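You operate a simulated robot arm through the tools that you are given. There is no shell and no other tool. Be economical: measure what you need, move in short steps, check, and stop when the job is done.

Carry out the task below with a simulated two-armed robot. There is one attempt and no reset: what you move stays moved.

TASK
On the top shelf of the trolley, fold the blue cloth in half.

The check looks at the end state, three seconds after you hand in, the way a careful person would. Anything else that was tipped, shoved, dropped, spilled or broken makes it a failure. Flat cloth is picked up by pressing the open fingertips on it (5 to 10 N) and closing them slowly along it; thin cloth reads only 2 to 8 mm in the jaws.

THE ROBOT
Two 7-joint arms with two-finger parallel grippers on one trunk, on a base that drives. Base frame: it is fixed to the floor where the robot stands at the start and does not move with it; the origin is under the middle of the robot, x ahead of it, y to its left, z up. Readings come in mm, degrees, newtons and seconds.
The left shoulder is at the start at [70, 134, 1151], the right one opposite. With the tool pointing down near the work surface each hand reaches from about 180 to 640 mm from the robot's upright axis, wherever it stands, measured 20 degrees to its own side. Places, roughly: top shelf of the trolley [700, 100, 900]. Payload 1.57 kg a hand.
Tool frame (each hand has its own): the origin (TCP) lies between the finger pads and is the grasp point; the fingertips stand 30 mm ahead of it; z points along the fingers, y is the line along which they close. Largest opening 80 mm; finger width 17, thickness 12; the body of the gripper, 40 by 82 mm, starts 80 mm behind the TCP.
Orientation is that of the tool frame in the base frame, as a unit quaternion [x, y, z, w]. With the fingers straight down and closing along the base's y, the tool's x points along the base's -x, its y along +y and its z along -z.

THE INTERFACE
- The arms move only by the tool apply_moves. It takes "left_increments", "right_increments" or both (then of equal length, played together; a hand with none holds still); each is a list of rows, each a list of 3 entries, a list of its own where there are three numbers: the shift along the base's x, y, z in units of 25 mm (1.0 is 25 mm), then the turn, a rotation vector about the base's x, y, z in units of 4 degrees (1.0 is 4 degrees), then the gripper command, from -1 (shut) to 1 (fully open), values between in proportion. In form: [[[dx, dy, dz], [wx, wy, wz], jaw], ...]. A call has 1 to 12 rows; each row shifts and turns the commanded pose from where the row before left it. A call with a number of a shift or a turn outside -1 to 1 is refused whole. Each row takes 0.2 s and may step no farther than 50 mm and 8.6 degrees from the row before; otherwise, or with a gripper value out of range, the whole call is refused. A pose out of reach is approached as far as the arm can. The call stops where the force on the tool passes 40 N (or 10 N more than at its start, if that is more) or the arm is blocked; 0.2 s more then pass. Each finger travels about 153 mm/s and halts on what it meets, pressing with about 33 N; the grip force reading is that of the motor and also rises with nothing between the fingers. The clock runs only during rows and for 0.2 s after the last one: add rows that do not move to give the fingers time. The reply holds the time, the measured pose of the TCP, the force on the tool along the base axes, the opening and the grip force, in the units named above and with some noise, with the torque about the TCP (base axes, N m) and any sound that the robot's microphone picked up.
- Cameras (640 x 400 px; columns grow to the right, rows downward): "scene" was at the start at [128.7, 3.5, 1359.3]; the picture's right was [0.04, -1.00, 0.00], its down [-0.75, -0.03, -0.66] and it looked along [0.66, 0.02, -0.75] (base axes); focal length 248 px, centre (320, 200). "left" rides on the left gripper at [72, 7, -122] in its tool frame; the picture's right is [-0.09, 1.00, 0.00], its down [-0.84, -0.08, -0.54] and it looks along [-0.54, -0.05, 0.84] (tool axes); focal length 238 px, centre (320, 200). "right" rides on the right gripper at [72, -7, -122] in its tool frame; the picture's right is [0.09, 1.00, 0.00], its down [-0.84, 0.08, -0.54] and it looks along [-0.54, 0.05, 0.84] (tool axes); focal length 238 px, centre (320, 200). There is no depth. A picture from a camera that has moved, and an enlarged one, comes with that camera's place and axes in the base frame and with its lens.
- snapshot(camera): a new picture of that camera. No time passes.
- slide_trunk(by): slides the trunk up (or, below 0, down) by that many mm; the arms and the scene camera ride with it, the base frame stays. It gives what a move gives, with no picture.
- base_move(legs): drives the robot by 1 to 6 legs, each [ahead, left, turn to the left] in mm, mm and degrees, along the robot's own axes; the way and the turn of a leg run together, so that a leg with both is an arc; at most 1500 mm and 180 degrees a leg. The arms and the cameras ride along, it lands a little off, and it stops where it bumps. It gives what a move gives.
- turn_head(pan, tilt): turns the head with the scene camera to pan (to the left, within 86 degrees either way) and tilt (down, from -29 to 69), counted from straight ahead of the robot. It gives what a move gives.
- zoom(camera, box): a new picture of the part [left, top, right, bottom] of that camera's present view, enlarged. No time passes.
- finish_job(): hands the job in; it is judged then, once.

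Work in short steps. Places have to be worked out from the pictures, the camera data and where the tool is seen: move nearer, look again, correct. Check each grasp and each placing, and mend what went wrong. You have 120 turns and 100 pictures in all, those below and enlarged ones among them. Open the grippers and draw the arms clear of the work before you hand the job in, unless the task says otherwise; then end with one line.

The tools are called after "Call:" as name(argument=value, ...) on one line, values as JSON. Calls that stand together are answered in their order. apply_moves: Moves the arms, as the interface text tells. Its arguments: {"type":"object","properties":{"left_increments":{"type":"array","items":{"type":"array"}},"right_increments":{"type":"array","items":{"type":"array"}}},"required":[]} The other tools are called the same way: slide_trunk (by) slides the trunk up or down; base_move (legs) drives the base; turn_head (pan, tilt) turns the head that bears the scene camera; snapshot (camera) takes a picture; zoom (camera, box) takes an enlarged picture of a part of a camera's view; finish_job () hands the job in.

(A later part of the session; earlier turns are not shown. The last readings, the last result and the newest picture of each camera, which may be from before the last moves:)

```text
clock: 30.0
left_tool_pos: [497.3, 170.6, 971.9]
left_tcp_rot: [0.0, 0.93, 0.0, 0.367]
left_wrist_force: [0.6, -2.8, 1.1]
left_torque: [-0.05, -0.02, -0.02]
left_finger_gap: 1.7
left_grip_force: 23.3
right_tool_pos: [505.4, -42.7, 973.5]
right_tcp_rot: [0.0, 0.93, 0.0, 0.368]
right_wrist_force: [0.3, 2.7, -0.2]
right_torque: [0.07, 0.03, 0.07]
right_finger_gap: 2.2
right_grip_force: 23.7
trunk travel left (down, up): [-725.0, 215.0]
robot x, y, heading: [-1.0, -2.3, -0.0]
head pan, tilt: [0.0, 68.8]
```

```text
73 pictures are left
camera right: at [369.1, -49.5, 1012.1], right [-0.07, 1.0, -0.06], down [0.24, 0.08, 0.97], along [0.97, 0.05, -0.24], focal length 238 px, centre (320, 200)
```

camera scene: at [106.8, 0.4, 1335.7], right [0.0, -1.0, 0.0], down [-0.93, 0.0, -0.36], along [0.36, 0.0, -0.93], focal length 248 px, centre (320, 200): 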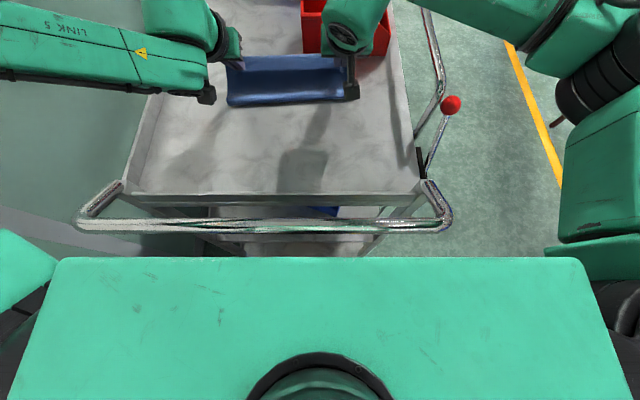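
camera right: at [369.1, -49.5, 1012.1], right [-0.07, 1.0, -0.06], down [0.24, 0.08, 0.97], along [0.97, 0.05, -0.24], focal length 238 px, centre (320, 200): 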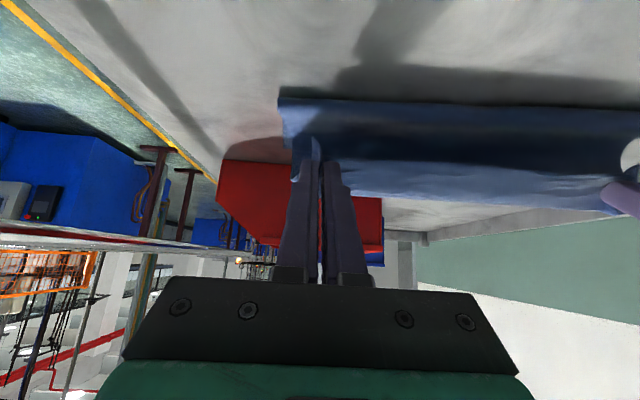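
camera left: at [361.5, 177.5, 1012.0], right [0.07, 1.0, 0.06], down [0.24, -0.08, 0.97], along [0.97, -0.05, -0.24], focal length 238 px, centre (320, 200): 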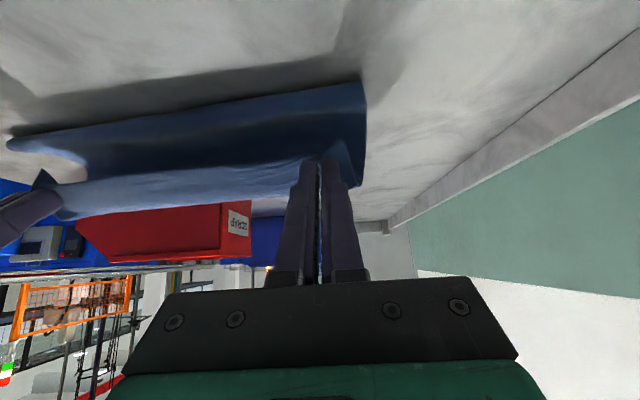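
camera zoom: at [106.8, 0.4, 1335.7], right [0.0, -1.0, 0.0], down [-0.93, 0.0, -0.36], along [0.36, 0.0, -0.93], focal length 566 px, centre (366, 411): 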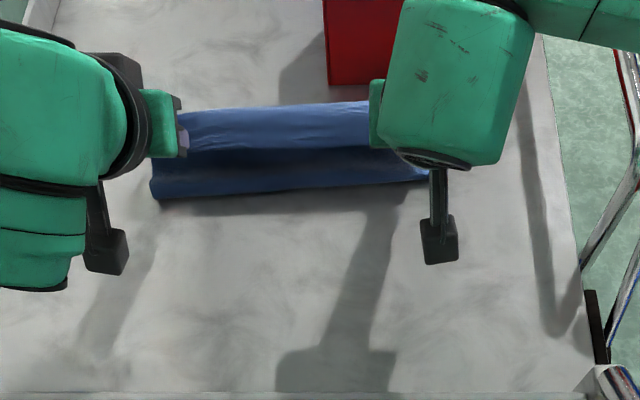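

The fold line isn't moving back; the slack just becomes a forward loop. I return the tools to vertical above the desired fold line and pull the upper half nearly taut, so the bottom half lies flat again.

Call:
apply_moves(left_increments=[[[-0.06, 0, 0.2], [0, 0.9, 0], -1], [[-0.06, 0, 0.2], [0, 0.9, 0], -1], [[-0.06, 0, 0.2], [0, 0.9, 0], -1], [[-0.06, 0, 0.2], [0, 0.9, 0], -1], [[-0.06, 0, 0.2], [0, 0.9, 0], -1], [[-0.06, 0, 0.2], [0, 0.9, 0], -1], [[-0.06, 0, 0.2], [0, 0.9, 0], -1], [[-0.06, 0, 0.2], [0, 0.9, 0], -1], [[-0.06, 0, 0.2], [0, 0.9, 0], -1], [[-0.06, 0, 0.2], [0, 0.9, 0], -1], [[-0.06, 0, 0.2], [0, 0.9, 0], -1], [[-0.06, 0, 0.2], [0, 0.9, 0], -1]], right_increments=[[[-0.06, 0, 0.2], [0, 0.9, 0], -1], [[-0.06, 0, 0.2], [0, 0.9, 0], -1], [[-0.06, 0, 0.2], [0, 0.9, 0], -1], [[-0.06, 0, 0.2], [0, 0.9, 0], -1], [[-0.06, 0, 0.2], [0, 0.9, 0], -1], [[-0.06, 0, 0.2], [0, 0.9, 0], -1], [[-0.06, 0, 0.2], [0, 0.9, 0], -1], [[-0.06, 0, 0.2], [0, 0.9, 0], -1], [[-0.06, 0, 0.2], [0, 0.9, 0], -1], [[-0.06, 0, 0.2], [0, 0.9, 0], -1], [[-0.06, 0, 0.2], [0, 0.9, 0], -1], [[-0.06, 0, 0.2], [0, 0.9, 0], -1]])

Call:
zoom(camera="scene", box=[160, 20, 440, 195])

Call:
snapshot(camera="left")

Call:
snapshot(camera="right")

```text
clock: 32.6
left_tool_pos: [479.4, 171.6, 1033.5]
left_tcp_rot: [0.0, 1.0, 0.0, -0.002]
left_wrist_force: [0.4, -4.0, -0.7]
left_torque: [-0.1, 0.01, -0.02]
left_finger_gap: 1.5
left_grip_force: 23.5
right_tool_pos: [488.7, -43.4, 1034.4]
right_tcp_rot: [0.0, 1.0, 0.0, -0.001]
right_wrist_force: [-0.3, 3.8, -0.6]
right_torque: [0.12, 0.01, 0.06]
right_finger_gap: 2.4
right_grip_force: 24.2
trunk travel left (down, up): [-725.0, 215.0]
robot x, y, heading: [-1.2, -1.5, -0.2]
head pan, tilt: [0.0, 68.8]
```

```text
2.29 times, centred on (300, 108) of scene
camera zoom: at [107.3, 0.5, 1335.6], right [0.0, -1.0, 0.0], down [-0.93, 0.0, -0.36], along [0.36, 0.0, -0.93], focal length 566 px, centre (366, 411)
```

zoom: 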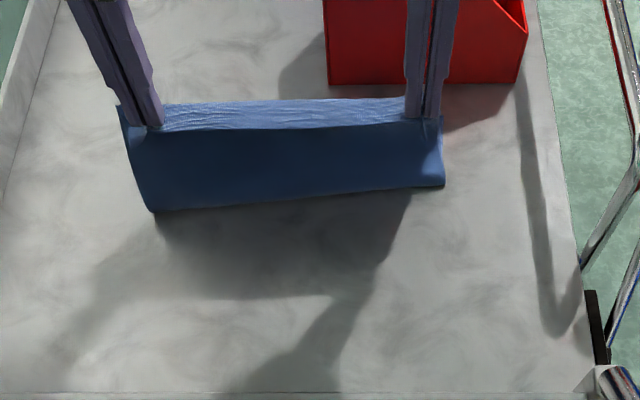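

```text
71 pictures are left
camera left: at [408.7, 177.8, 1154.4], right [0.09, 1.0, 0.0], down [0.84, -0.08, 0.54], along [0.54, -0.05, -0.84], focal length 238 px, centre (320, 200)
```

left: 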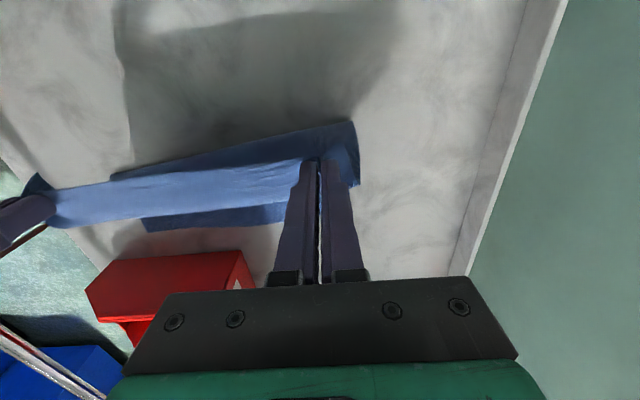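

```text
70 pictures are left
camera right: at [416.1, -49.9, 1155.1], right [-0.09, 1.0, 0.0], down [0.84, 0.08, 0.54], along [0.54, 0.05, -0.84], focal length 238 px, centre (320, 200)
```

right: 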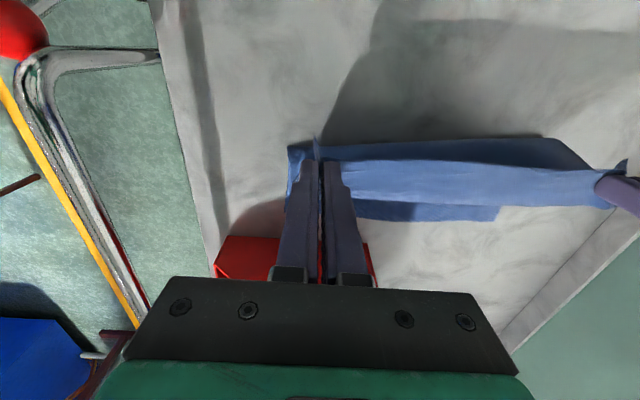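

Both sides still carry slack: the bottom layer's far edge is at about 583–600, and the fold line at about 481–510. I move back over the fold and up so more of the bottom lies down and the top half comes taut.

Call:
apply_moves(left_increments=[[[-0.4, 0, 0], [0, 0, 0], -1], [[-0.4, 0, 0], [0, 0, 0], -1], [[-0.4, 0, 0], [0, 0, 0], -1], [[-0.4, 0, 0], [0, 0, 0], -1], [[-0.4, 0, 0], [0, 0, 0], -1], [[0, 0, 0], [0, 0, 0], -1]], right_increments=[[[-0.4, 0, 0], [0, 0, 0], -1], [[-0.4, 0, 0], [0, 0, 0], -1], [[-0.4, 0, 0], [0, 0, 0], -1], [[-0.4, 0, 0], [0, 0, 0], -1], [[-0.4, 0, 0], [0, 0, 0], -1], [[0, 0, 0], [0, 0, 0], -1]])

Call:
zoom(camera="scene", box=[160, 20, 440, 195])

Call:
snapshot(camera="right")

Call:
snapshot(camera="left")

```text
clock: 34.0
left_tool_pos: [431.1, 171.3, 1034.5]
left_tcp_rot: [-0.001, 1.0, 0.0, 0.001]
left_wrist_force: [0.3, -3.3, -0.5]
left_torque: [-0.07, 0.0, 0.01]
left_finger_gap: 1.6
left_grip_force: 23.5
right_tool_pos: [438.3, -43.6, 1033.3]
right_tcp_rot: [0.0, 1.0, -0.001, 0.0]
right_wrist_force: [0.0, 2.4, 0.2]
right_torque: [0.11, 0.03, 0.02]
right_finger_gap: 2.2
right_grip_force: 24.0
trunk travel left (down, up): [-725.0, 215.0]
robot x, y, heading: [0.6, 0.9, 0.0]
head pan, tilt: [0.0, 68.8]
```

```text
2.29 times, centred on (300, 108) of scene
camera zoom: at [107.0, 0.5, 1335.6], right [0.0, -1.0, 0.0], down [-0.93, 0.0, -0.36], along [0.36, 0.0, -0.93], focal length 566 px, centre (366, 411)
```

zoom: 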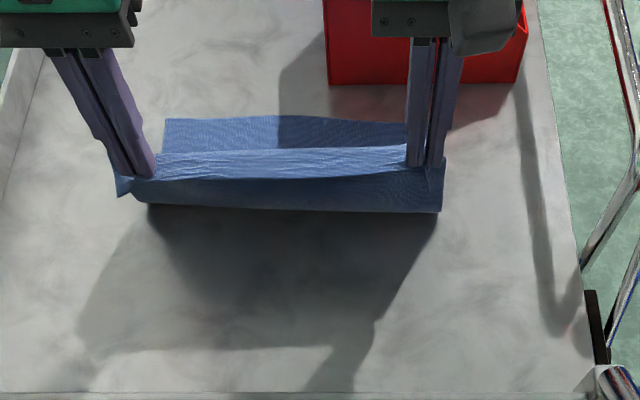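

```text
68 pictures are left
camera right: at [366.1, -49.8, 1154.6], right [-0.09, 1.0, 0.0], down [0.84, 0.08, 0.54], along [0.54, 0.05, -0.84], focal length 238 px, centre (320, 200)
```

right: 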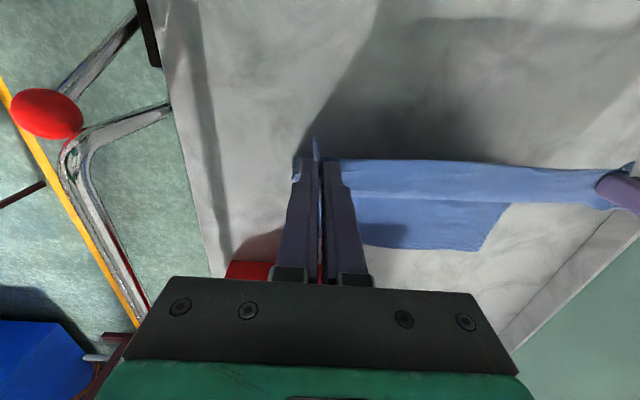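

```text
67 pictures are left
camera left: at [358.4, 177.7, 1154.8], right [0.09, 1.0, 0.0], down [0.84, -0.08, 0.54], along [0.54, -0.05, -0.84], focal length 238 px, centre (320, 200)
```

left: 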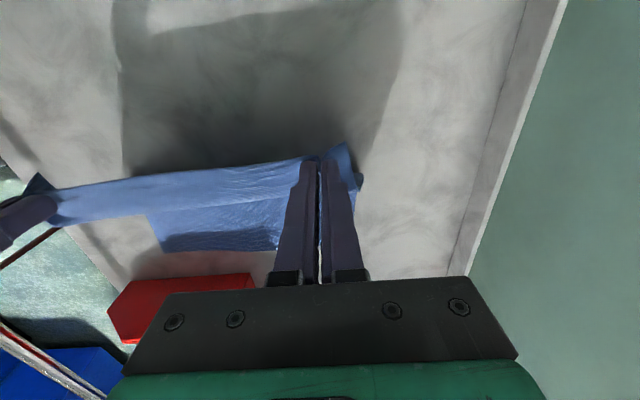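

The bottom layer is flat again, with its far edge at x≈600, and the upper half is nearly taut. I now sweep a tighter forward arc about x≈470 and stop above the far half.

Call:
apply_moves(left_increments=[[[0.5, 0, 0.15], [0, 0, 0], -1], [[0.5, 0, 0.15], [0, 0, 0], -1], [[0.5, 0, 0], [0, 0, 0], -1], [[0.6, 0, -0.1], [0, 0, 0], -1], [[0.6, 0, -0.1], [0, -0.33, 0], -1], [[0.6, 0, -0.2], [0, -0.33, 0], -1], [[0.6, 0, -0.4], [0, -0.33, 0], -1], [[0.6, 0, -0.45], [0, -0.33, 0], -1], [[0.4, 0, -0.5], [0, -0.33, 0], -1], [[0.4, 0, -0.5], [0, -0.33, 0], -1], [[0, 0, 0], [0, 0, 0], -1]], right_increments=[[[0.5, 0, 0.15], [0, 0, 0], -1], [[0.5, 0, 0.15], [0, 0, 0], -1], [[0.5, 0, 0], [0, 0, 0], -1], [[0.6, 0, -0.1], [0, 0, 0], -1], [[0.6, 0, -0.1], [0, -0.33, 0], -1], [[0.6, 0, -0.2], [0, -0.33, 0], -1], [[0.6, 0, -0.4], [0, -0.33, 0], -1], [[0.6, 0, -0.45], [0, -0.33, 0], -1], [[0.4, 0, -0.5], [0, -0.33, 0], -1], [[0.4, 0, -0.5], [0, -0.33, 0], -1], [[0, 0, 0], [0, 0, 0], -1]])

Call:
zoom(camera="scene", box=[160, 20, 440, 195])

Call:
snapshot(camera="right")

Call:
snapshot(camera="left")

```text
clock: 36.4
left_tool_pos: [561.5, 171.6, 983.7]
left_tcp_rot: [-0.002, 0.998, 0.0, 0.07]
left_wrist_force: [0.5, -2.4, 0.1]
left_torque: [-0.09, -0.03, 0.0]
left_finger_gap: 1.4
left_grip_force: 23.2
right_tool_pos: [569.6, -43.6, 984.7]
right_tcp_rot: [0.0, 0.998, 0.001, 0.07]
right_wrist_force: [0.6, 1.7, 0.0]
right_torque: [0.09, -0.01, 0.02]
right_finger_gap: 2.4
right_grip_force: 24.0
trunk travel left (down, up): [-725.0, 215.0]
robot x, y, heading: [0.9, -2.5, -0.1]
head pan, tilt: [0.0, 68.8]
```

```text
2.29 times, centred on (300, 108) of scene
camera zoom: at [106.2, 0.5, 1335.7], right [0.0, -1.0, 0.0], down [-0.93, 0.0, -0.36], along [0.36, 0.0, -0.93], focal length 566 px, centre (366, 411)
```

zoom: 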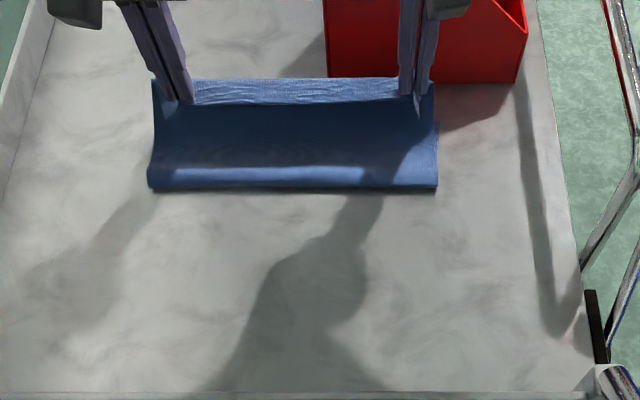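

```text
65 pictures are left
camera right: at [481.1, -49.3, 1094.2], right [-0.09, 1.0, -0.01], down [0.75, 0.08, 0.65], along [0.65, 0.05, -0.76], focal length 238 px, centre (320, 200)
```

right: 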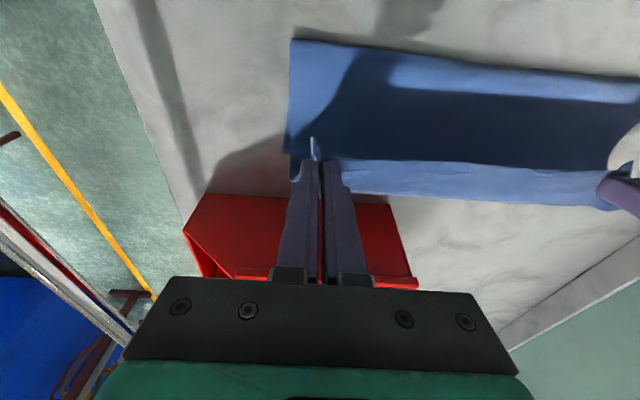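

```text
64 pictures are left
camera left: at [473.5, 177.2, 1094.7], right [0.09, 1.0, 0.01], down [0.75, -0.08, 0.65], along [0.65, -0.05, -0.76], focal length 238 px, centre (320, 200)
```

left: 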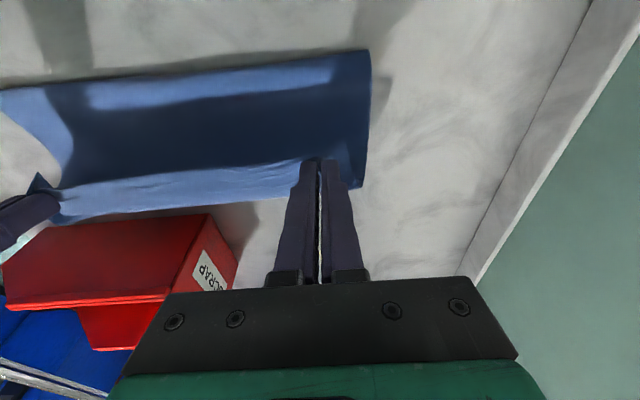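

The top half is over the far side, but it has the same slack loop. Vertical fingers with the hand farther back should leave a smaller turned hem and put the fold line at about 474. I lower there: TCP x≈535, no tilt.

Call:
apply_moves(left_increments=[[[-0.2, 0, -0.2], [0, 0.4, 0], -1], [[-0.2, 0, -0.2], [0, 0.4, 0], -1], [[-0.2, 0, -0.3], [0, 0.4, 0], -1], [[-0.2, 0, -0.3], [0, 0.4, 0], -1], [[-0.2, 0, -0.3], [0, 0.4, 0], -1], [[-0.06, 0, -0.3], [0, 0, 0], -1], [[0, 0, -0.3], [0, 0, 0], -1], [[0, 0, 0], [0, 0, 0], -1]], right_increments=[[[-0.2, 0, -0.2], [0, 0.4, 0], -1], [[-0.2, 0, -0.2], [0, 0.4, 0], -1], [[-0.2, 0, -0.3], [0, 0.4, 0], -1], [[-0.2, 0, -0.3], [0, 0.4, 0], -1], [[-0.2, 0, -0.3], [0, 0.4, 0], -1], [[-0.06, 0, -0.3], [0, 0, 0], -1], [[0, 0, -0.3], [0, 0, 0], -1], [[0, 0, 0], [0, 0, 0], -1]])

Call:
zoom(camera="scene", box=[160, 20, 440, 195])

Call:
snapshot(camera="right")

```text
clock: 38.2
left_tool_pos: [528.9, 173.8, 938.4]
left_tcp_rot: [0.0, 1.0, -0.001, 0.0]
left_wrist_force: [0.6, -8.0, 0.4]
left_torque: [-0.21, -0.02, 0.01]
left_finger_gap: 1.5
left_grip_force: 23.1
left hand out of reach, approached as far as the arm can: row 4, 6
right_tool_pos: [543.2, -43.1, 938.3]
right_tcp_rot: [0.0, 1.0, -0.001, -0.001]
right_wrist_force: [-0.6, 7.0, 0.4]
right_torque: [0.22, 0.03, 0.05]
right_finger_gap: 2.4
right_grip_force: 23.9
trunk travel left (down, up): [-725.0, 215.0]
robot x, y, heading: [1.6, 1.8, -0.2]
head pan, tilt: [0.0, 68.8]
```

```text
2.29 times, centred on (300, 108) of scene
camera zoom: at [106.5, 0.5, 1335.7], right [0.0, -1.0, 0.0], down [-0.93, 0.0, -0.36], along [0.36, 0.0, -0.93], focal length 566 px, centre (366, 411)
```

zoom: 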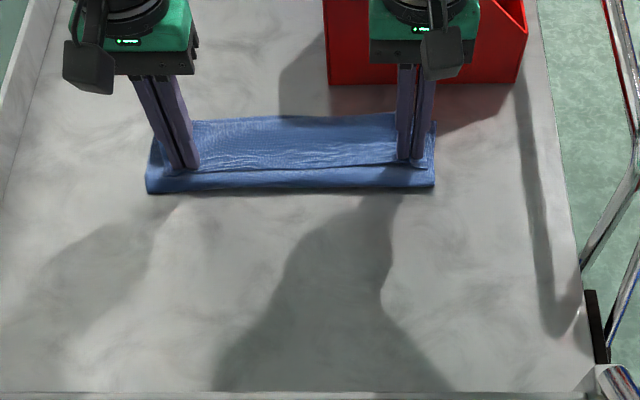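

```text
62 pictures are left
camera right: at [471.1, -49.5, 1058.8], right [-0.09, 1.0, 0.0], down [0.84, 0.08, 0.54], along [0.54, 0.05, -0.84], focal length 238 px, centre (320, 200)
```

right: 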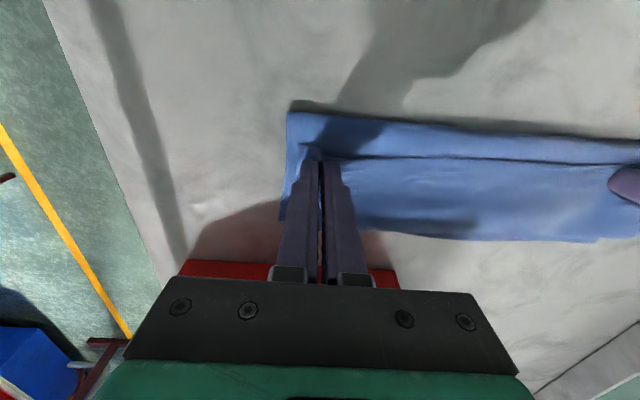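

The top layer is rolled back with its free edge under the fingertips, and the fold line is still at about x=500. I release slowly, lift slightly, and see how the cloth relaxes.

Call:
apply_moves(left_increments=[[[0, -0.1, -0.1], [0, 0, 0], -1], [[0, 0, 0], [0, 0, 0], -0.6], [[0, 0, 0], [0, 0, 0], -0.3], [[0, 0, 0], [0, 0, 0], -0.3], [[0, 0, 0.5], [0, 0, 0], -0.3], [[0, 0, 0.8], [0, 0, 0], -0.3], [[0, 0, 0.8], [0, 0, 0], -0.3], [[-0.5, 0, 0.8], [0, 0, 0], -0.3], [[-0.8, 0, 0.8], [0, 0, 0], -0.3], [[-0.8, 0, 0], [0, 0, 0], -0.3], [[-0.8, 0, 0], [0, 0, 0], -0.3]], right_increments=[[[0, 0.1, -0.1], [0, 0, 0], -1], [[0, 0, 0], [0, 0, 0], -0.6], [[0, 0, 0], [0, 0, 0], -0.3], [[0, 0, 0], [0, 0, 0], -0.3], [[0, 0, 0.5], [0, 0, 0], -0.3], [[0, 0, 0.8], [0, 0, 0], -0.3], [[0, 0, 0.8], [0, 0, 0], -0.3], [[-0.5, 0, 0.8], [0, 0, 0], -0.3], [[-0.8, 0, 0.8], [0, 0, 0], -0.3], [[-0.8, 0, 0], [0, 0, 0], -0.3], [[-0.8, 0, 0], [0, 0, 0], -0.3]])

Call:
zoom(camera="scene", box=[160, 20, 440, 195])

Call:
snapshot(camera="right")

Call:
snapshot(camera="left")

```text
clock: 40.6
left_tool_pos: [452.9, 172.9, 1031.2]
left_tcp_rot: [0.0, 1.0, 0.0, 0.0]
left_wrist_force: [1.0, -0.1, -0.2]
left_torque: [-0.01, -0.05, 0.0]
left_finger_gap: 27.9
left_grip_force: 0.1
left hand out of reach, approached as far as the arm can: row 1
right_tool_pos: [468.3, -41.6, 1030.6]
right_tcp_rot: [0.0, 1.0, -0.001, 0.0]
right_wrist_force: [0.2, 0.8, 0.0]
right_torque: [-0.01, 0.0, -0.02]
right_finger_gap: 28.0
right_grip_force: 0.1
trunk travel left (down, up): [-725.0, 215.0]
robot x, y, heading: [1.3, 1.9, -0.1]
head pan, tilt: [0.0, 68.8]
```

```text
2.29 times, centred on (300, 108) of scene
camera zoom: at [104.9, 0.3, 1335.8], right [0.0, -1.0, 0.0], down [-0.93, 0.0, -0.36], along [0.36, 0.0, -0.93], focal length 566 px, centre (366, 411)
```

zoom: 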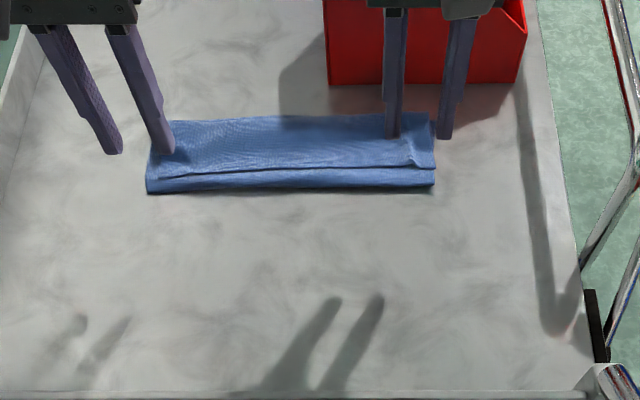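

```text
60 pictures are left
camera right: at [396.7, -47.2, 1150.3], right [-0.09, 1.0, 0.0], down [0.84, 0.08, 0.54], along [0.54, 0.05, -0.84], focal length 238 px, centre (320, 200)
```

right: 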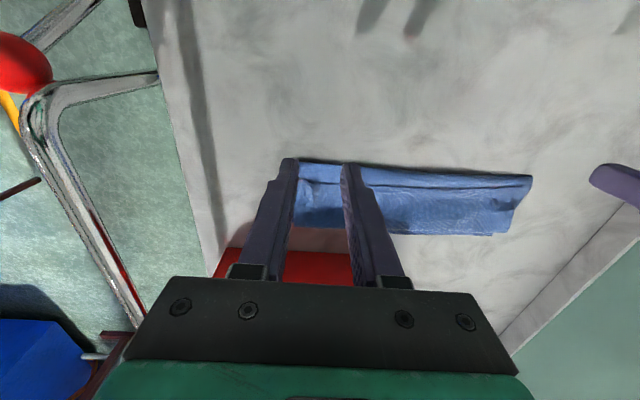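

```text
59 pictures are left
camera left: at [380.8, 180.4, 1152.4], right [0.09, 1.0, 0.0], down [0.84, -0.08, 0.54], along [0.54, -0.05, -0.84], focal length 238 px, centre (320, 200)
```

left: 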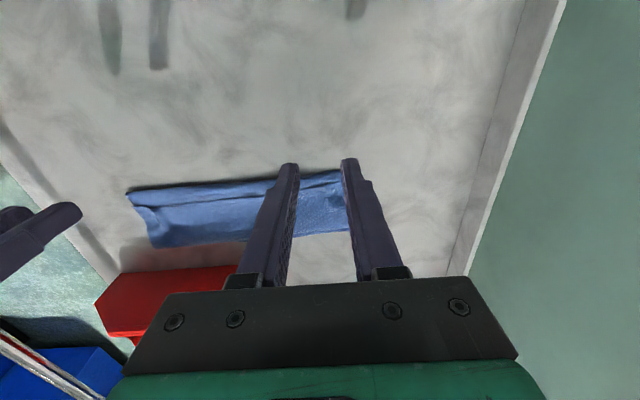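

The cloth is limp and lies in a neat "Z": fold line at ~500, second fold at ~598, free edge on top at ~519. I lifted too steeply and peeled past the middle, so I need to regrasp the free edge, pull it flat again, and redo the arc inside a circle around the true midline. First a closer look at the free edge.

Call:
zoom(camera="right", box=[260, 130, 560, 260])

Call:
zoom(camera="left", box=[100, 140, 400, 270])

Call:
zoom(camera="scene", box=[210, 50, 370, 120])

```text
2.13 times, centred on (410, 195) of right
camera zoom: at [396.7, -47.2, 1150.3], right [-0.09, 1.0, 0.0], down [0.84, 0.08, 0.54], along [0.54, 0.05, -0.84], focal length 508 px, centre (128, 211)
```

zoom: 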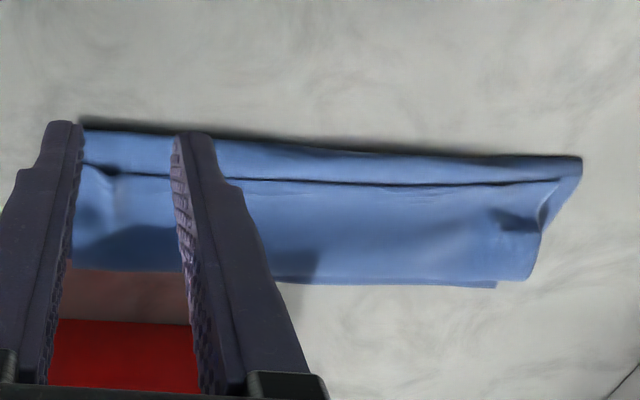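

```text
2.13 times, centred on (250, 205) of left
camera zoom: at [380.8, 180.4, 1152.4], right [0.09, 1.0, 0.0], down [0.84, -0.08, 0.54], along [0.54, -0.05, -0.84], focal length 508 px, centre (469, 189)
```

zoom: 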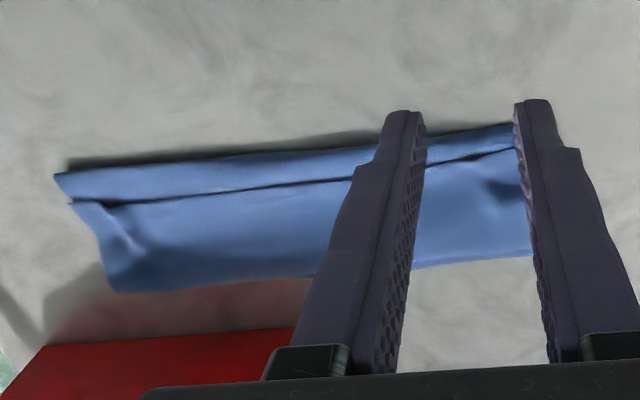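

```text
4.00 times, centred on (290, 85) of scene
camera zoom: at [104.9, 0.3, 1335.8], right [0.0, -1.0, 0.0], down [-0.93, 0.0, -0.36], along [0.36, 0.0, -0.93], focal length 991 px, centre (440, 660)
```

zoom: 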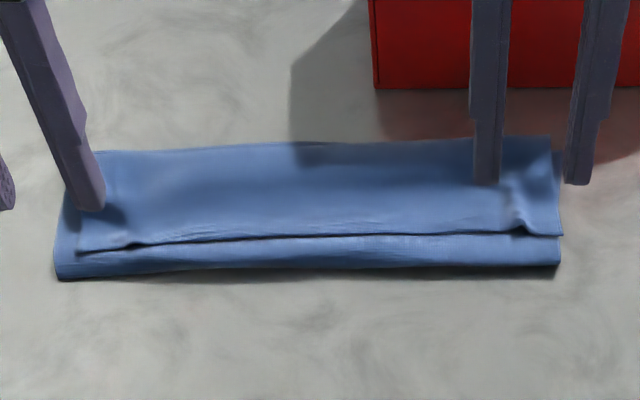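

The free edge runs from (508,198) on the left to (521,-66) on the right. I position both grippers about 9 mm inside it, just above.

Call:
apply_moves(left_increments=[[[0.64, 0, -0.8], [0, 0, 0], -0.4], [[0.64, 0, -0.8], [0, 0, 0], -0.4], [[0.64, 0, -0.8], [0, 0, 0], -0.4], [[0.64, 0, -0.6], [0, 0, 0], -0.4], [[0, 0, -0.4], [0, 0, 0], -0.4], [[0, 0, 0], [0, 0, 0], -0.4]], right_increments=[[[0.62, 0, -0.8], [0, 0, 0], -0.4], [[0.62, 0, -0.8], [0, 0, 0], -0.4], [[0.62, 0.05, -0.8], [0, 0, 0], -0.4], [[0.62, 0, -0.6], [0, 0, 0], -0.4], [[0, 0, -0.4], [0, 0, 0], -0.4], [[0, 0, 0], [0, 0, 0], -0.4]])

Call:
zoom(camera="right", box=[240, 90, 480, 240])

Call:
zoom(camera="left", box=[200, 90, 440, 240])

```text
clock: 42.0
left_tool_pos: [518.3, 174.0, 944.5]
left_tcp_rot: [-0.001, 1.0, 0.0, -0.001]
left_wrist_force: [-0.4, -1.3, 0.5]
left_torque: [-0.01, -0.03, 0.02]
left_finger_gap: 24.2
left_grip_force: 0.1
right_tool_pos: [532.2, -38.6, 942.8]
right_tcp_rot: [0.0, 1.0, 0.0, 0.0]
right_wrist_force: [-0.5, 0.0, -0.3]
right_torque: [0.01, 0.05, 0.0]
right_finger_gap: 23.9
right_grip_force: 0.0
trunk travel left (down, up): [-725.0, 215.0]
robot x, y, heading: [0.6, 2.7, -0.1]
head pan, tilt: [0.0, 68.8]
```

```text
2.67 times, centred on (360, 165) of right
camera zoom: at [459.5, -45.2, 1063.7], right [-0.09, 1.0, 0.0], down [0.84, 0.08, 0.54], along [0.54, 0.05, -0.84], focal length 636 px, centre (213, 293)
```

zoom: 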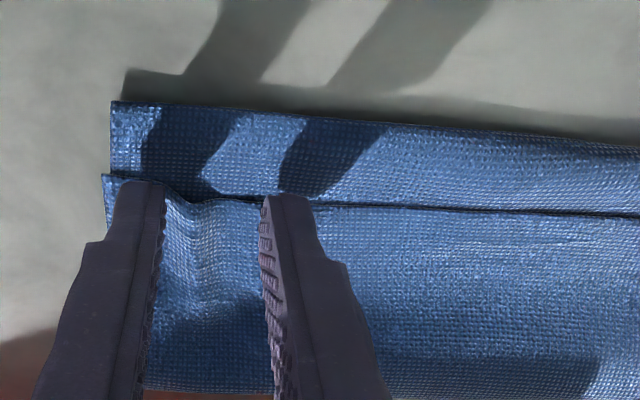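

```text
2.67 times, centred on (320, 165) of left
camera zoom: at [446.4, 180.8, 1066.6], right [0.09, 1.0, 0.0], down [0.84, -0.08, 0.54], along [0.54, -0.05, -0.84], focal length 636 px, centre (320, 293)
```

zoom: 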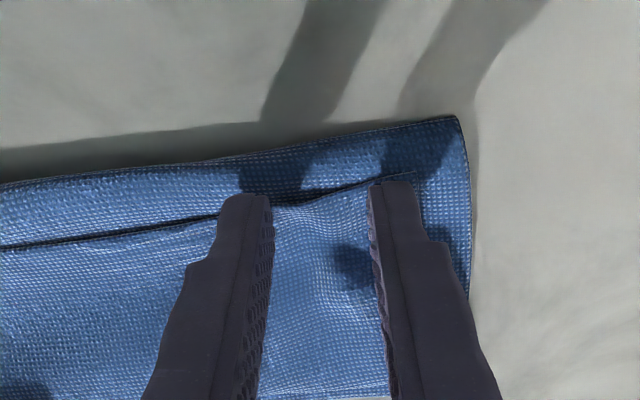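

Alignment is good. I nudge 3 mm further in and press down gently.

Call:
apply_moves(left_increments=[[[0.12, -0.05, -0.15], [0, 0, 0], -0.4], [[0, 0, -0.12], [0, 0, 0], -0.4], [[0, 0, 0], [0, 0, 0], -0.4]], right_increments=[[[0.12, 0, -0.1], [0, 0, 0], -0.4], [[0, 0, -0.12], [0, 0, 0], -0.4], [[0, 0, 0], [0, 0, 0], -0.4]])

```text
clock: 42.8
left_tool_pos: [522.1, 171.7, 937.8]
left_tcp_rot: [0.0, 1.0, 0.0, -0.001]
left_wrist_force: [-0.1, 0.0, 0.1]
left_torque: [0.01, -0.03, 0.03]
left_finger_gap: 24.0
left_grip_force: 0.2
right_tool_pos: [534.5, -39.4, 937.1]
right_tcp_rot: [0.0, 1.0, 0.0, -0.002]
right_wrist_force: [-0.5, 0.0, -0.1]
right_torque: [0.02, 0.0, 0.0]
right_finger_gap: 24.0
right_grip_force: 0.0
trunk travel left (down, up): [-725.0, 215.0]
robot x, y, heading: [3.8, -0.5, -0.0]
head pan, tilt: [0.0, 68.8]
```

Call:
apply_moves(left_increments=[[[0, 0, -0.08], [0, 0, 0], -0.4], [[0, 0, -0.04], [0, 0, 0], -0.4], [[0, 0, 0], [0, 0, 0], -0.4]], right_increments=[[[0, 0, -0.08], [0, 0, 0], -0.4], [[0, 0, -0.04], [0, 0, 0], -0.4], [[0, 0, 0], [0, 0, 0], -0.4]])

```text
clock: 43.6
left_tool_pos: [522.2, 173.0, 933.9]
left_tcp_rot: [0.0, 1.0, 0.0, -0.001]
left_wrist_force: [-0.1, -0.1, -0.3]
left_torque: [0.03, -0.03, 0.01]
left_finger_gap: 24.0
left_grip_force: 0.0
right_tool_pos: [535.1, -39.5, 933.6]
right_tcp_rot: [0.0, 1.0, 0.0, -0.001]
right_wrist_force: [0.1, -0.8, 0.0]
right_torque: [-0.02, -0.01, -0.02]
right_finger_gap: 24.0
right_grip_force: 0.1
trunk travel left (down, up): [-725.0, 215.0]
robot x, y, heading: [1.1, -1.1, 0.4]
head pan, tilt: [0.0, 68.8]
```

Call:
apply_moves(left_increments=[[[0, 0, -0.06], [0, 0, 0], -0.4], [[0, 0, 0], [0, 0, 0], -0.4]], right_increments=[[[0, 0, -0.06], [0, 0, 0], -0.4], [[0, 0, 0], [0, 0, 0], -0.4]])

```text
clock: 44.2
left_tool_pos: [520.8, 172.0, 934.2]
left_tcp_rot: [0.0, 1.0, 0.0, 0.0]
left_wrist_force: [1.1, 1.0, 1.8]
left_torque: [0.01, -0.01, -0.02]
left_finger_gap: 24.1
left_grip_force: 0.0
right_tool_pos: [536.0, -39.9, 932.9]
right_tcp_rot: [0.0, 1.0, 0.0, 0.0]
right_wrist_force: [0.3, -0.7, 3.4]
right_torque: [-0.09, 0.01, 0.02]
right_finger_gap: 24.2
right_grip_force: 0.1
trunk travel left (down, up): [-725.0, 215.0]
robot x, y, heading: [-0.0, -2.5, -0.1]
head pan, tilt: [0.0, 68.8]
```

Contact has begun (2–3 N). I press about 1 mm more to reach 6–10 N.

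Call:
apply_moves(left_increments=[[[0, 0, -0.04], [0, 0, 0], -0.4], [[0, 0, 0], [0, 0, 0], -0.4]], right_increments=[[[0, 0, -0.03], [0, 0, 0], -0.4], [[0, 0, 0], [0, 0, 0], -0.4]])

```text
clock: 44.8
left_tool_pos: [520.5, 171.9, 932.6]
left_tcp_rot: [-0.001, 1.0, 0.0, 0.0]
left_wrist_force: [0.7, 0.5, 7.5]
left_torque: [0.01, -0.02, 0.01]
left_finger_gap: 23.3
left_grip_force: 0.1
right_tool_pos: [535.4, -40.3, 933.9]
right_tcp_rot: [0.0, 1.0, 0.0, -0.001]
right_wrist_force: [1.7, 0.1, 6.6]
right_torque: [-0.1, -0.05, 0.01]
right_finger_gap: 24.0
right_grip_force: 0.1
trunk travel left (down, up): [-725.0, 215.0]
robot x, y, heading: [0.6, 2.9, -0.1]
head pan, tilt: [0.0, 68.8]
```

Both are at about 7 N. I close slowly.

Call:
apply_moves(left_increments=[[[0, 0, 0], [0, 0, 0], -0.46], [[0, 0, 0], [0, 0, 0], -0.52], [[0, 0, 0], [0, 0, 0], -0.58], [[0, 0, 0], [0, 0, 0], -0.64], [[0, 0, 0], [0, 0, 0], -0.7], [[0, 0, 0], [0, 0, 0], -0.76], [[0, 0, 0], [0, 0, 0], -0.82], [[0, 0, 0], [0, 0, 0], -0.88], [[0, 0, 0], [0, 0, 0], -0.94], [[0, 0, 0], [0, 0, 0], -1], [[0, 0, 0], [0, 0, 0], -1], [[0, 0, 0], [0, 0, 0], -1]], right_increments=[[[0, 0, 0], [0, 0, 0], -0.46], [[0, 0, 0], [0, 0, 0], -0.52], [[0, 0, 0], [0, 0, 0], -0.58], [[0, 0, 0], [0, 0, 0], -0.64], [[0, 0, 0], [0, 0, 0], -0.7], [[0, 0, 0], [0, 0, 0], -0.76], [[0, 0, 0], [0, 0, 0], -0.82], [[0, 0, 0], [0, 0, 0], -0.88], [[0, 0, 0], [0, 0, 0], -0.94], [[0, 0, 0], [0, 0, 0], -1], [[0, 0, 0], [0, 0, 0], -1], [[0, 0, 0], [0, 0, 0], -1]])

Call:
zoom(camera="scene", box=[200, 40, 380, 140])

```text
clock: 47.4
left_tool_pos: [519.4, 171.5, 933.1]
left_tcp_rot: [0.0, 1.0, 0.001, 0.002]
left_wrist_force: [1.2, -8.9, 6.5]
left_torque: [-0.28, -0.05, 0.02]
left_finger_gap: 2.0
left_grip_force: 23.9
right_tool_pos: [532.8, -39.2, 933.0]
right_tcp_rot: [-0.001, 1.0, 0.0, 0.0]
right_wrist_force: [-0.9, 9.9, 8.0]
right_torque: [0.2, -0.02, 0.12]
right_finger_gap: 2.0
right_grip_force: 23.6
trunk travel left (down, up): [-725.0, 215.0]
robot x, y, heading: [-2.5, -1.1, -0.2]
head pan, tilt: [0.0, 68.8]
```

```text
3.56 times, centred on (290, 90) of scene
camera zoom: at [104.2, 0.1, 1335.9], right [0.0, -1.0, 0.0], down [-0.93, 0.0, -0.36], along [0.36, 0.0, -0.93], focal length 881 px, centre (427, 591)
```

zoom: 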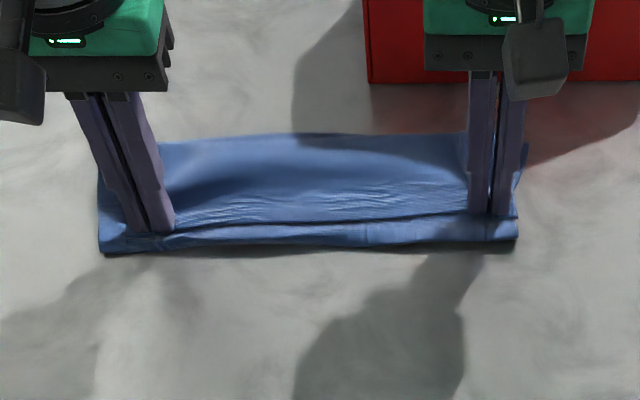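

Both hold a single ply (2.0 mm). I lift it a little and draw the edge back toward the robot to lay the cloth flat again.

Call:
apply_moves(left_increments=[[[0, -0.08, 0.3], [0, 0, 0], -1], [[-0.2, 0, 0.5], [0, 0, 0], -1], [[-0.3, 0, 0.6], [0, 0, 0], -1], [[-0.6, 0, 0.4], [0, 0, 0], -1], [[-0.8, 0, 0], [0, 0, 0], -1], [[-0.8, 0, 0], [0, 0, 0], -1], [[-0.8, 0, 0], [0, 0, 0], -1], [[-0.8, 0, -0.1], [0, 0, 0], -1], [[-0.7, 0, -0.3], [0, 0, 0], -1], [[-0.5, 0, -0.3], [0, 0, 0], -1], [[0, 0, 0], [0, 0, 0], -1]], right_increments=[[[0, 0.08, 0.3], [0, 0, 0], -1], [[-0.2, 0, 0.5], [0, 0, 0], -1], [[-0.4, 0, 0.6], [0, 0, 0], -1], [[-0.7, 0, 0.4], [0, 0, 0], -1], [[-0.8, 0, 0], [0, 0, 0], -1], [[-0.8, 0, 0], [0, 0, 0], -1], [[-0.8, 0, 0], [0, 0, 0], -1], [[-0.8, 0, -0.1], [0, 0, 0], -1], [[-0.7, 0, -0.3], [0, 0, 0], -1], [[-0.6, 0, -0.3], [0, 0, 0], -1], [[0, 0, 0], [0, 0, 0], -1]])

Call:
zoom(camera="scene", box=[160, 20, 440, 195])

```text
clock: 49.8
left_tool_pos: [383.8, 169.5, 959.0]
left_tcp_rot: [0.0, 1.0, 0.0, -0.001]
left_wrist_force: [0.5, -5.1, -0.7]
left_torque: [-0.17, 0.01, -0.01]
left_finger_gap: 2.4
left_grip_force: 23.0
right_tool_pos: [389.1, -38.3, 959.1]
right_tcp_rot: [0.0, 1.0, 0.0, 0.0]
right_wrist_force: [-0.2, 5.1, -0.8]
right_torque: [0.13, 0.02, 0.06]
right_finger_gap: 2.1
right_grip_force: 23.4
trunk travel left (down, up): [-725.0, 215.0]
robot x, y, heading: [-0.8, -0.4, -0.0]
head pan, tilt: [0.0, 68.8]
```

```text
2.29 times, centred on (300, 108) of scene
camera zoom: at [106.8, 0.6, 1335.7], right [0.0, -1.0, 0.0], down [-0.93, 0.0, -0.36], along [0.36, 0.0, -0.93], focal length 566 px, centre (366, 411)
```

zoom: 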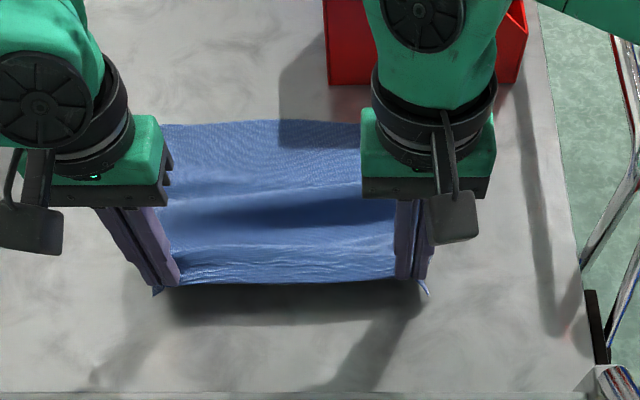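

Nearly flat, with a little slack left. I continue back and down to take it out.

Call:
apply_moves(left_increments=[[[-0.4, 0, -0.3], [0, 0, 0], -1], [[-0.4, 0, -0.3], [0, 0, 0], -1], [[-0.2, 0, -0.2], [0, 0, 0], -1], [[0, 0, 0], [0, 0, 0], -1]], right_increments=[[[-0.4, 0, -0.3], [0, 0, 0], -1], [[-0.4, 0, -0.3], [0, 0, 0], -1], [[-0.2, 0, -0.2], [0, 0, 0], -1], [[0, 0, 0], [0, 0, 0], -1]])

Call:
zoom(camera="scene", box=[160, 20, 440, 195])

Call:
snapshot(camera="right")

Call:
snapshot(camera="left")

```text
clock: 50.8
left_tool_pos: [358.7, 170.1, 939.2]
left_tcp_rot: [-0.001, 1.0, 0.0, 0.001]
left_wrist_force: [0.0, -5.0, -0.1]
left_torque: [-0.1, -0.03, -0.01]
left_finger_gap: 2.1
left_grip_force: 23.5
right_tool_pos: [366.1, -38.3, 939.4]
right_tcp_rot: [0.0, 1.0, 0.0, -0.001]
right_wrist_force: [-0.7, 4.1, -0.1]
right_torque: [0.15, 0.0, 0.03]
right_finger_gap: 2.0
right_grip_force: 23.7
trunk travel left (down, up): [-725.0, 215.0]
robot x, y, heading: [0.1, -1.8, 0.1]
head pan, tilt: [0.0, 68.8]
```

```text
2.29 times, centred on (300, 108) of scene
camera zoom: at [106.5, 0.5, 1335.7], right [0.0, -1.0, 0.0], down [-0.93, 0.0, -0.36], along [0.36, 0.0, -0.93], focal length 566 px, centre (366, 411)
```

zoom: 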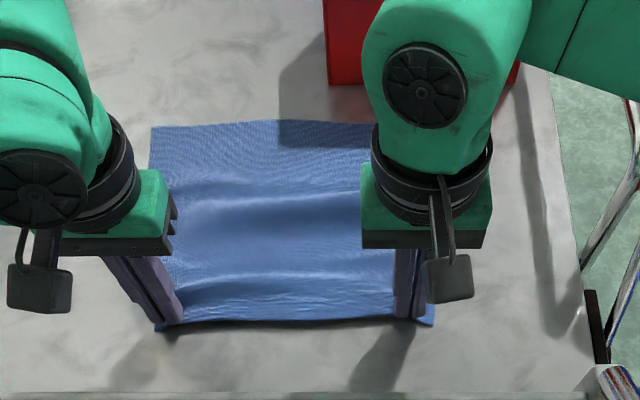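

```text
50 pictures are left
camera right: at [293.0, -43.8, 1060.2], right [-0.09, 1.0, 0.0], down [0.84, 0.08, 0.54], along [0.54, 0.05, -0.84], focal length 238 px, centre (320, 200)
```

right: 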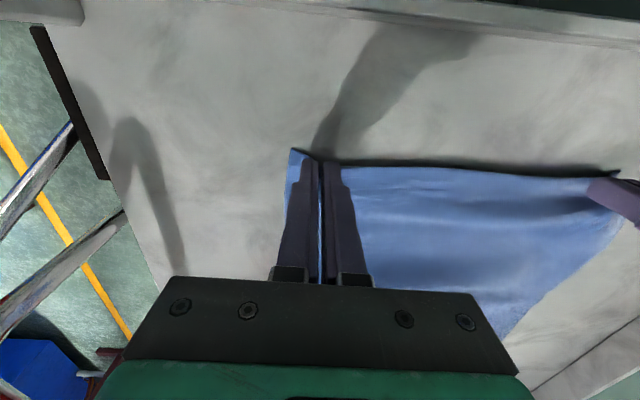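

```text
49 pictures are left
camera left: at [286.9, 177.0, 1061.6], right [0.09, 1.0, 0.0], down [0.84, -0.08, 0.54], along [0.54, -0.05, -0.84], focal length 238 px, centre (320, 200)
```

left: 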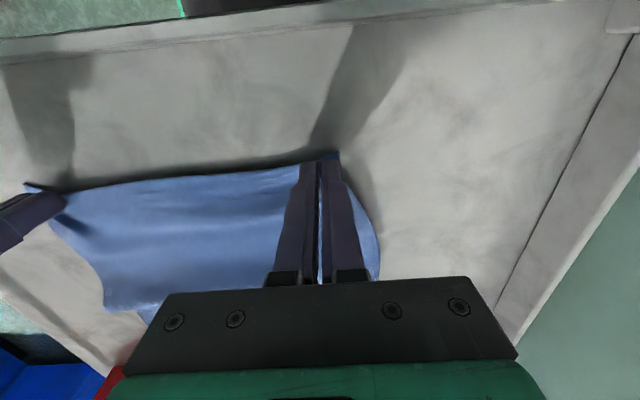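

Some waviness remains; the flat length suggests the edge should come back ~12 mm more. I pull it out and lower a few mm.

Call:
apply_moves(left_increments=[[[-0.25, 0, -0.1], [0, 0, 0], -1], [[-0.25, 0, -0.05], [0, 0, 0], -1], [[0, 0, 0], [0, 0, 0], -1]], right_increments=[[[-0.25, 0, -0.1], [0, 0, 0], -1], [[-0.25, 0, -0.05], [0, 0, 0], -1], [[0, 0, 0], [0, 0, 0], -1]])

Call:
zoom(camera="scene", box=[160, 20, 440, 195])

```text
clock: 51.6
left_tool_pos: [347.8, 169.9, 935.6]
left_tcp_rot: [-0.001, 1.0, 0.0, -0.001]
left_wrist_force: [1.0, -4.5, -0.1]
left_torque: [-0.13, -0.02, 0.03]
left_finger_gap: 2.4
left_grip_force: 23.9
right_tool_pos: [353.0, -36.7, 934.9]
right_tcp_rot: [0.001, 1.0, -0.001, -0.001]
right_wrist_force: [-0.5, 4.6, 0.7]
right_torque: [0.14, 0.01, 0.02]
right_finger_gap: 2.1
right_grip_force: 23.6
trunk travel left (down, up): [-725.0, 215.0]
robot x, y, heading: [-0.2, 1.6, -0.1]
head pan, tilt: [0.0, 68.8]
```

```text
2.29 times, centred on (300, 108) of scene
camera zoom: at [106.8, 0.5, 1335.7], right [0.0, -1.0, 0.0], down [-0.93, 0.0, -0.36], along [0.36, 0.0, -0.93], focal length 566 px, centre (366, 411)
```

zoom: 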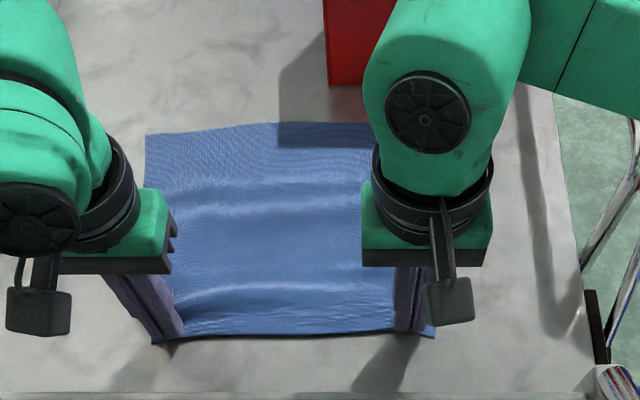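

Good enough; the far edge is at about 577 (left) to 596 (right), the near edge at about 338–343, so the midline is at ~458–469. I redo the fold along a path inside the circle around that midline so it doesn't over-peel.

Call:
apply_moves(left_increments=[[[0.48, 0, 0.64], [0, 0, 0], -1], [[0.6, 0, 0.6], [0, 0, 0], -1], [[0.6, 0, 0.64], [0, 0, 0], -1], [[0.6, 0, 0.56], [0, 0, 0], -1], [[0.6, 0, 0.52], [0, 0, 0], -1], [[0.6, 0, 0.36], [0, 0, 0], -1], [[0.56, 0, 0.24], [0, 0, 0], -1], [[0.52, 0, 0.2], [0, 0, 0], -1], [[0.6, 0, -0.04], [0, 0, 0], -1], [[0.52, 0, -0.08], [0, 0, 0], -1]], right_increments=[[[0.5, 0, 0.64], [0, 0, 0], -1], [[0.62, 0, 0.6], [0, 0, 0], -1], [[0.62, 0, 0.64], [0, 0, 0], -1], [[0.62, 0, 0.56], [0, 0, 0], -1], [[0.62, 0, 0.52], [0, 0, 0], -1], [[0.62, 0, 0.36], [0, 0, 0], -1], [[0.58, 0, 0.24], [0, 0, 0], -1], [[0.54, 0, 0.2], [0, 0, 0], -1], [[0.62, 0, -0.04], [0, 0, 0], -1], [[0.54, 0, -0.08], [0, 0, 0], -1]])

Call:
zoom(camera="scene", box=[160, 20, 440, 195])

Call:
snapshot(camera="right")

Call:
snapshot(camera="left")

```text
clock: 53.8
left_tool_pos: [488.8, 171.0, 1026.5]
left_tcp_rot: [0.0, 1.0, 0.001, -0.001]
left_wrist_force: [0.7, -4.8, -0.6]
left_torque: [-0.18, -0.02, 0.01]
left_finger_gap: 2.1
left_grip_force: 23.4
right_tool_pos: [500.7, -37.4, 1026.3]
right_tcp_rot: [0.0, 1.0, -0.001, -0.001]
right_wrist_force: [-0.8, 4.5, -0.4]
right_torque: [0.09, 0.05, 0.08]
right_finger_gap: 2.0
right_grip_force: 23.4
trunk travel left (down, up): [-725.0, 215.0]
robot x, y, heading: [0.3, 2.3, -0.2]
head pan, tilt: [0.0, 68.8]
```

```text
2.29 times, centred on (300, 108) of scene
camera zoom: at [107.9, 0.9, 1335.6], right [0.0, -1.0, 0.0], down [-0.93, 0.0, -0.36], along [0.36, 0.0, -0.93], focal length 566 px, centre (366, 411)
```

zoom: 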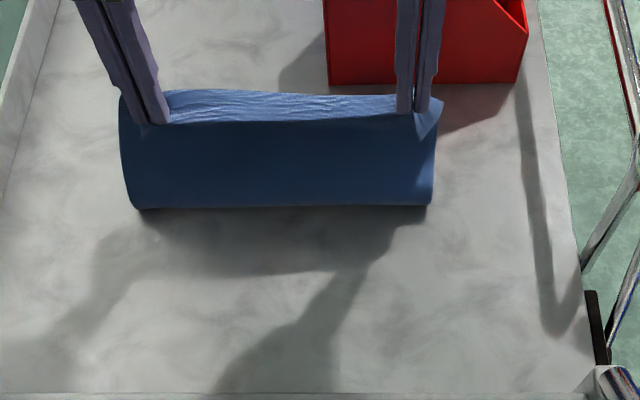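

```text
46 pictures are left
camera right: at [429.5, -43.2, 1147.2], right [-0.09, 1.0, 0.0], down [0.84, 0.08, 0.54], along [0.54, 0.05, -0.84], focal length 238 px, centre (320, 200)
```

right: 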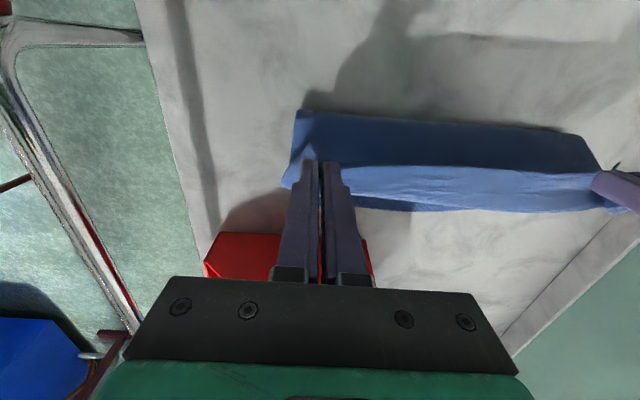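

```text
45 pictures are left
camera left: at [418.1, 177.6, 1148.3], right [0.09, 1.0, 0.0], down [0.84, -0.08, 0.54], along [0.54, -0.05, -0.84], focal length 238 px, centre (320, 200)
```

left: 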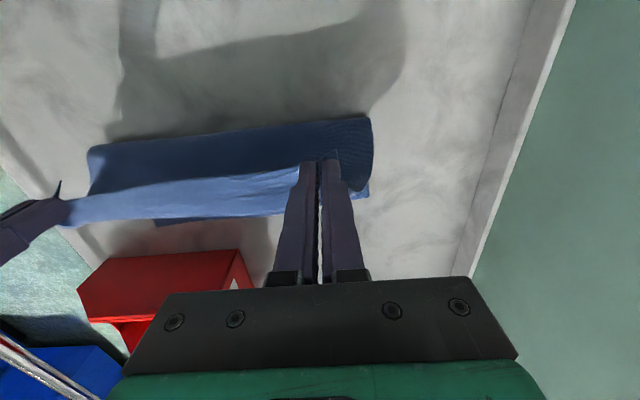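

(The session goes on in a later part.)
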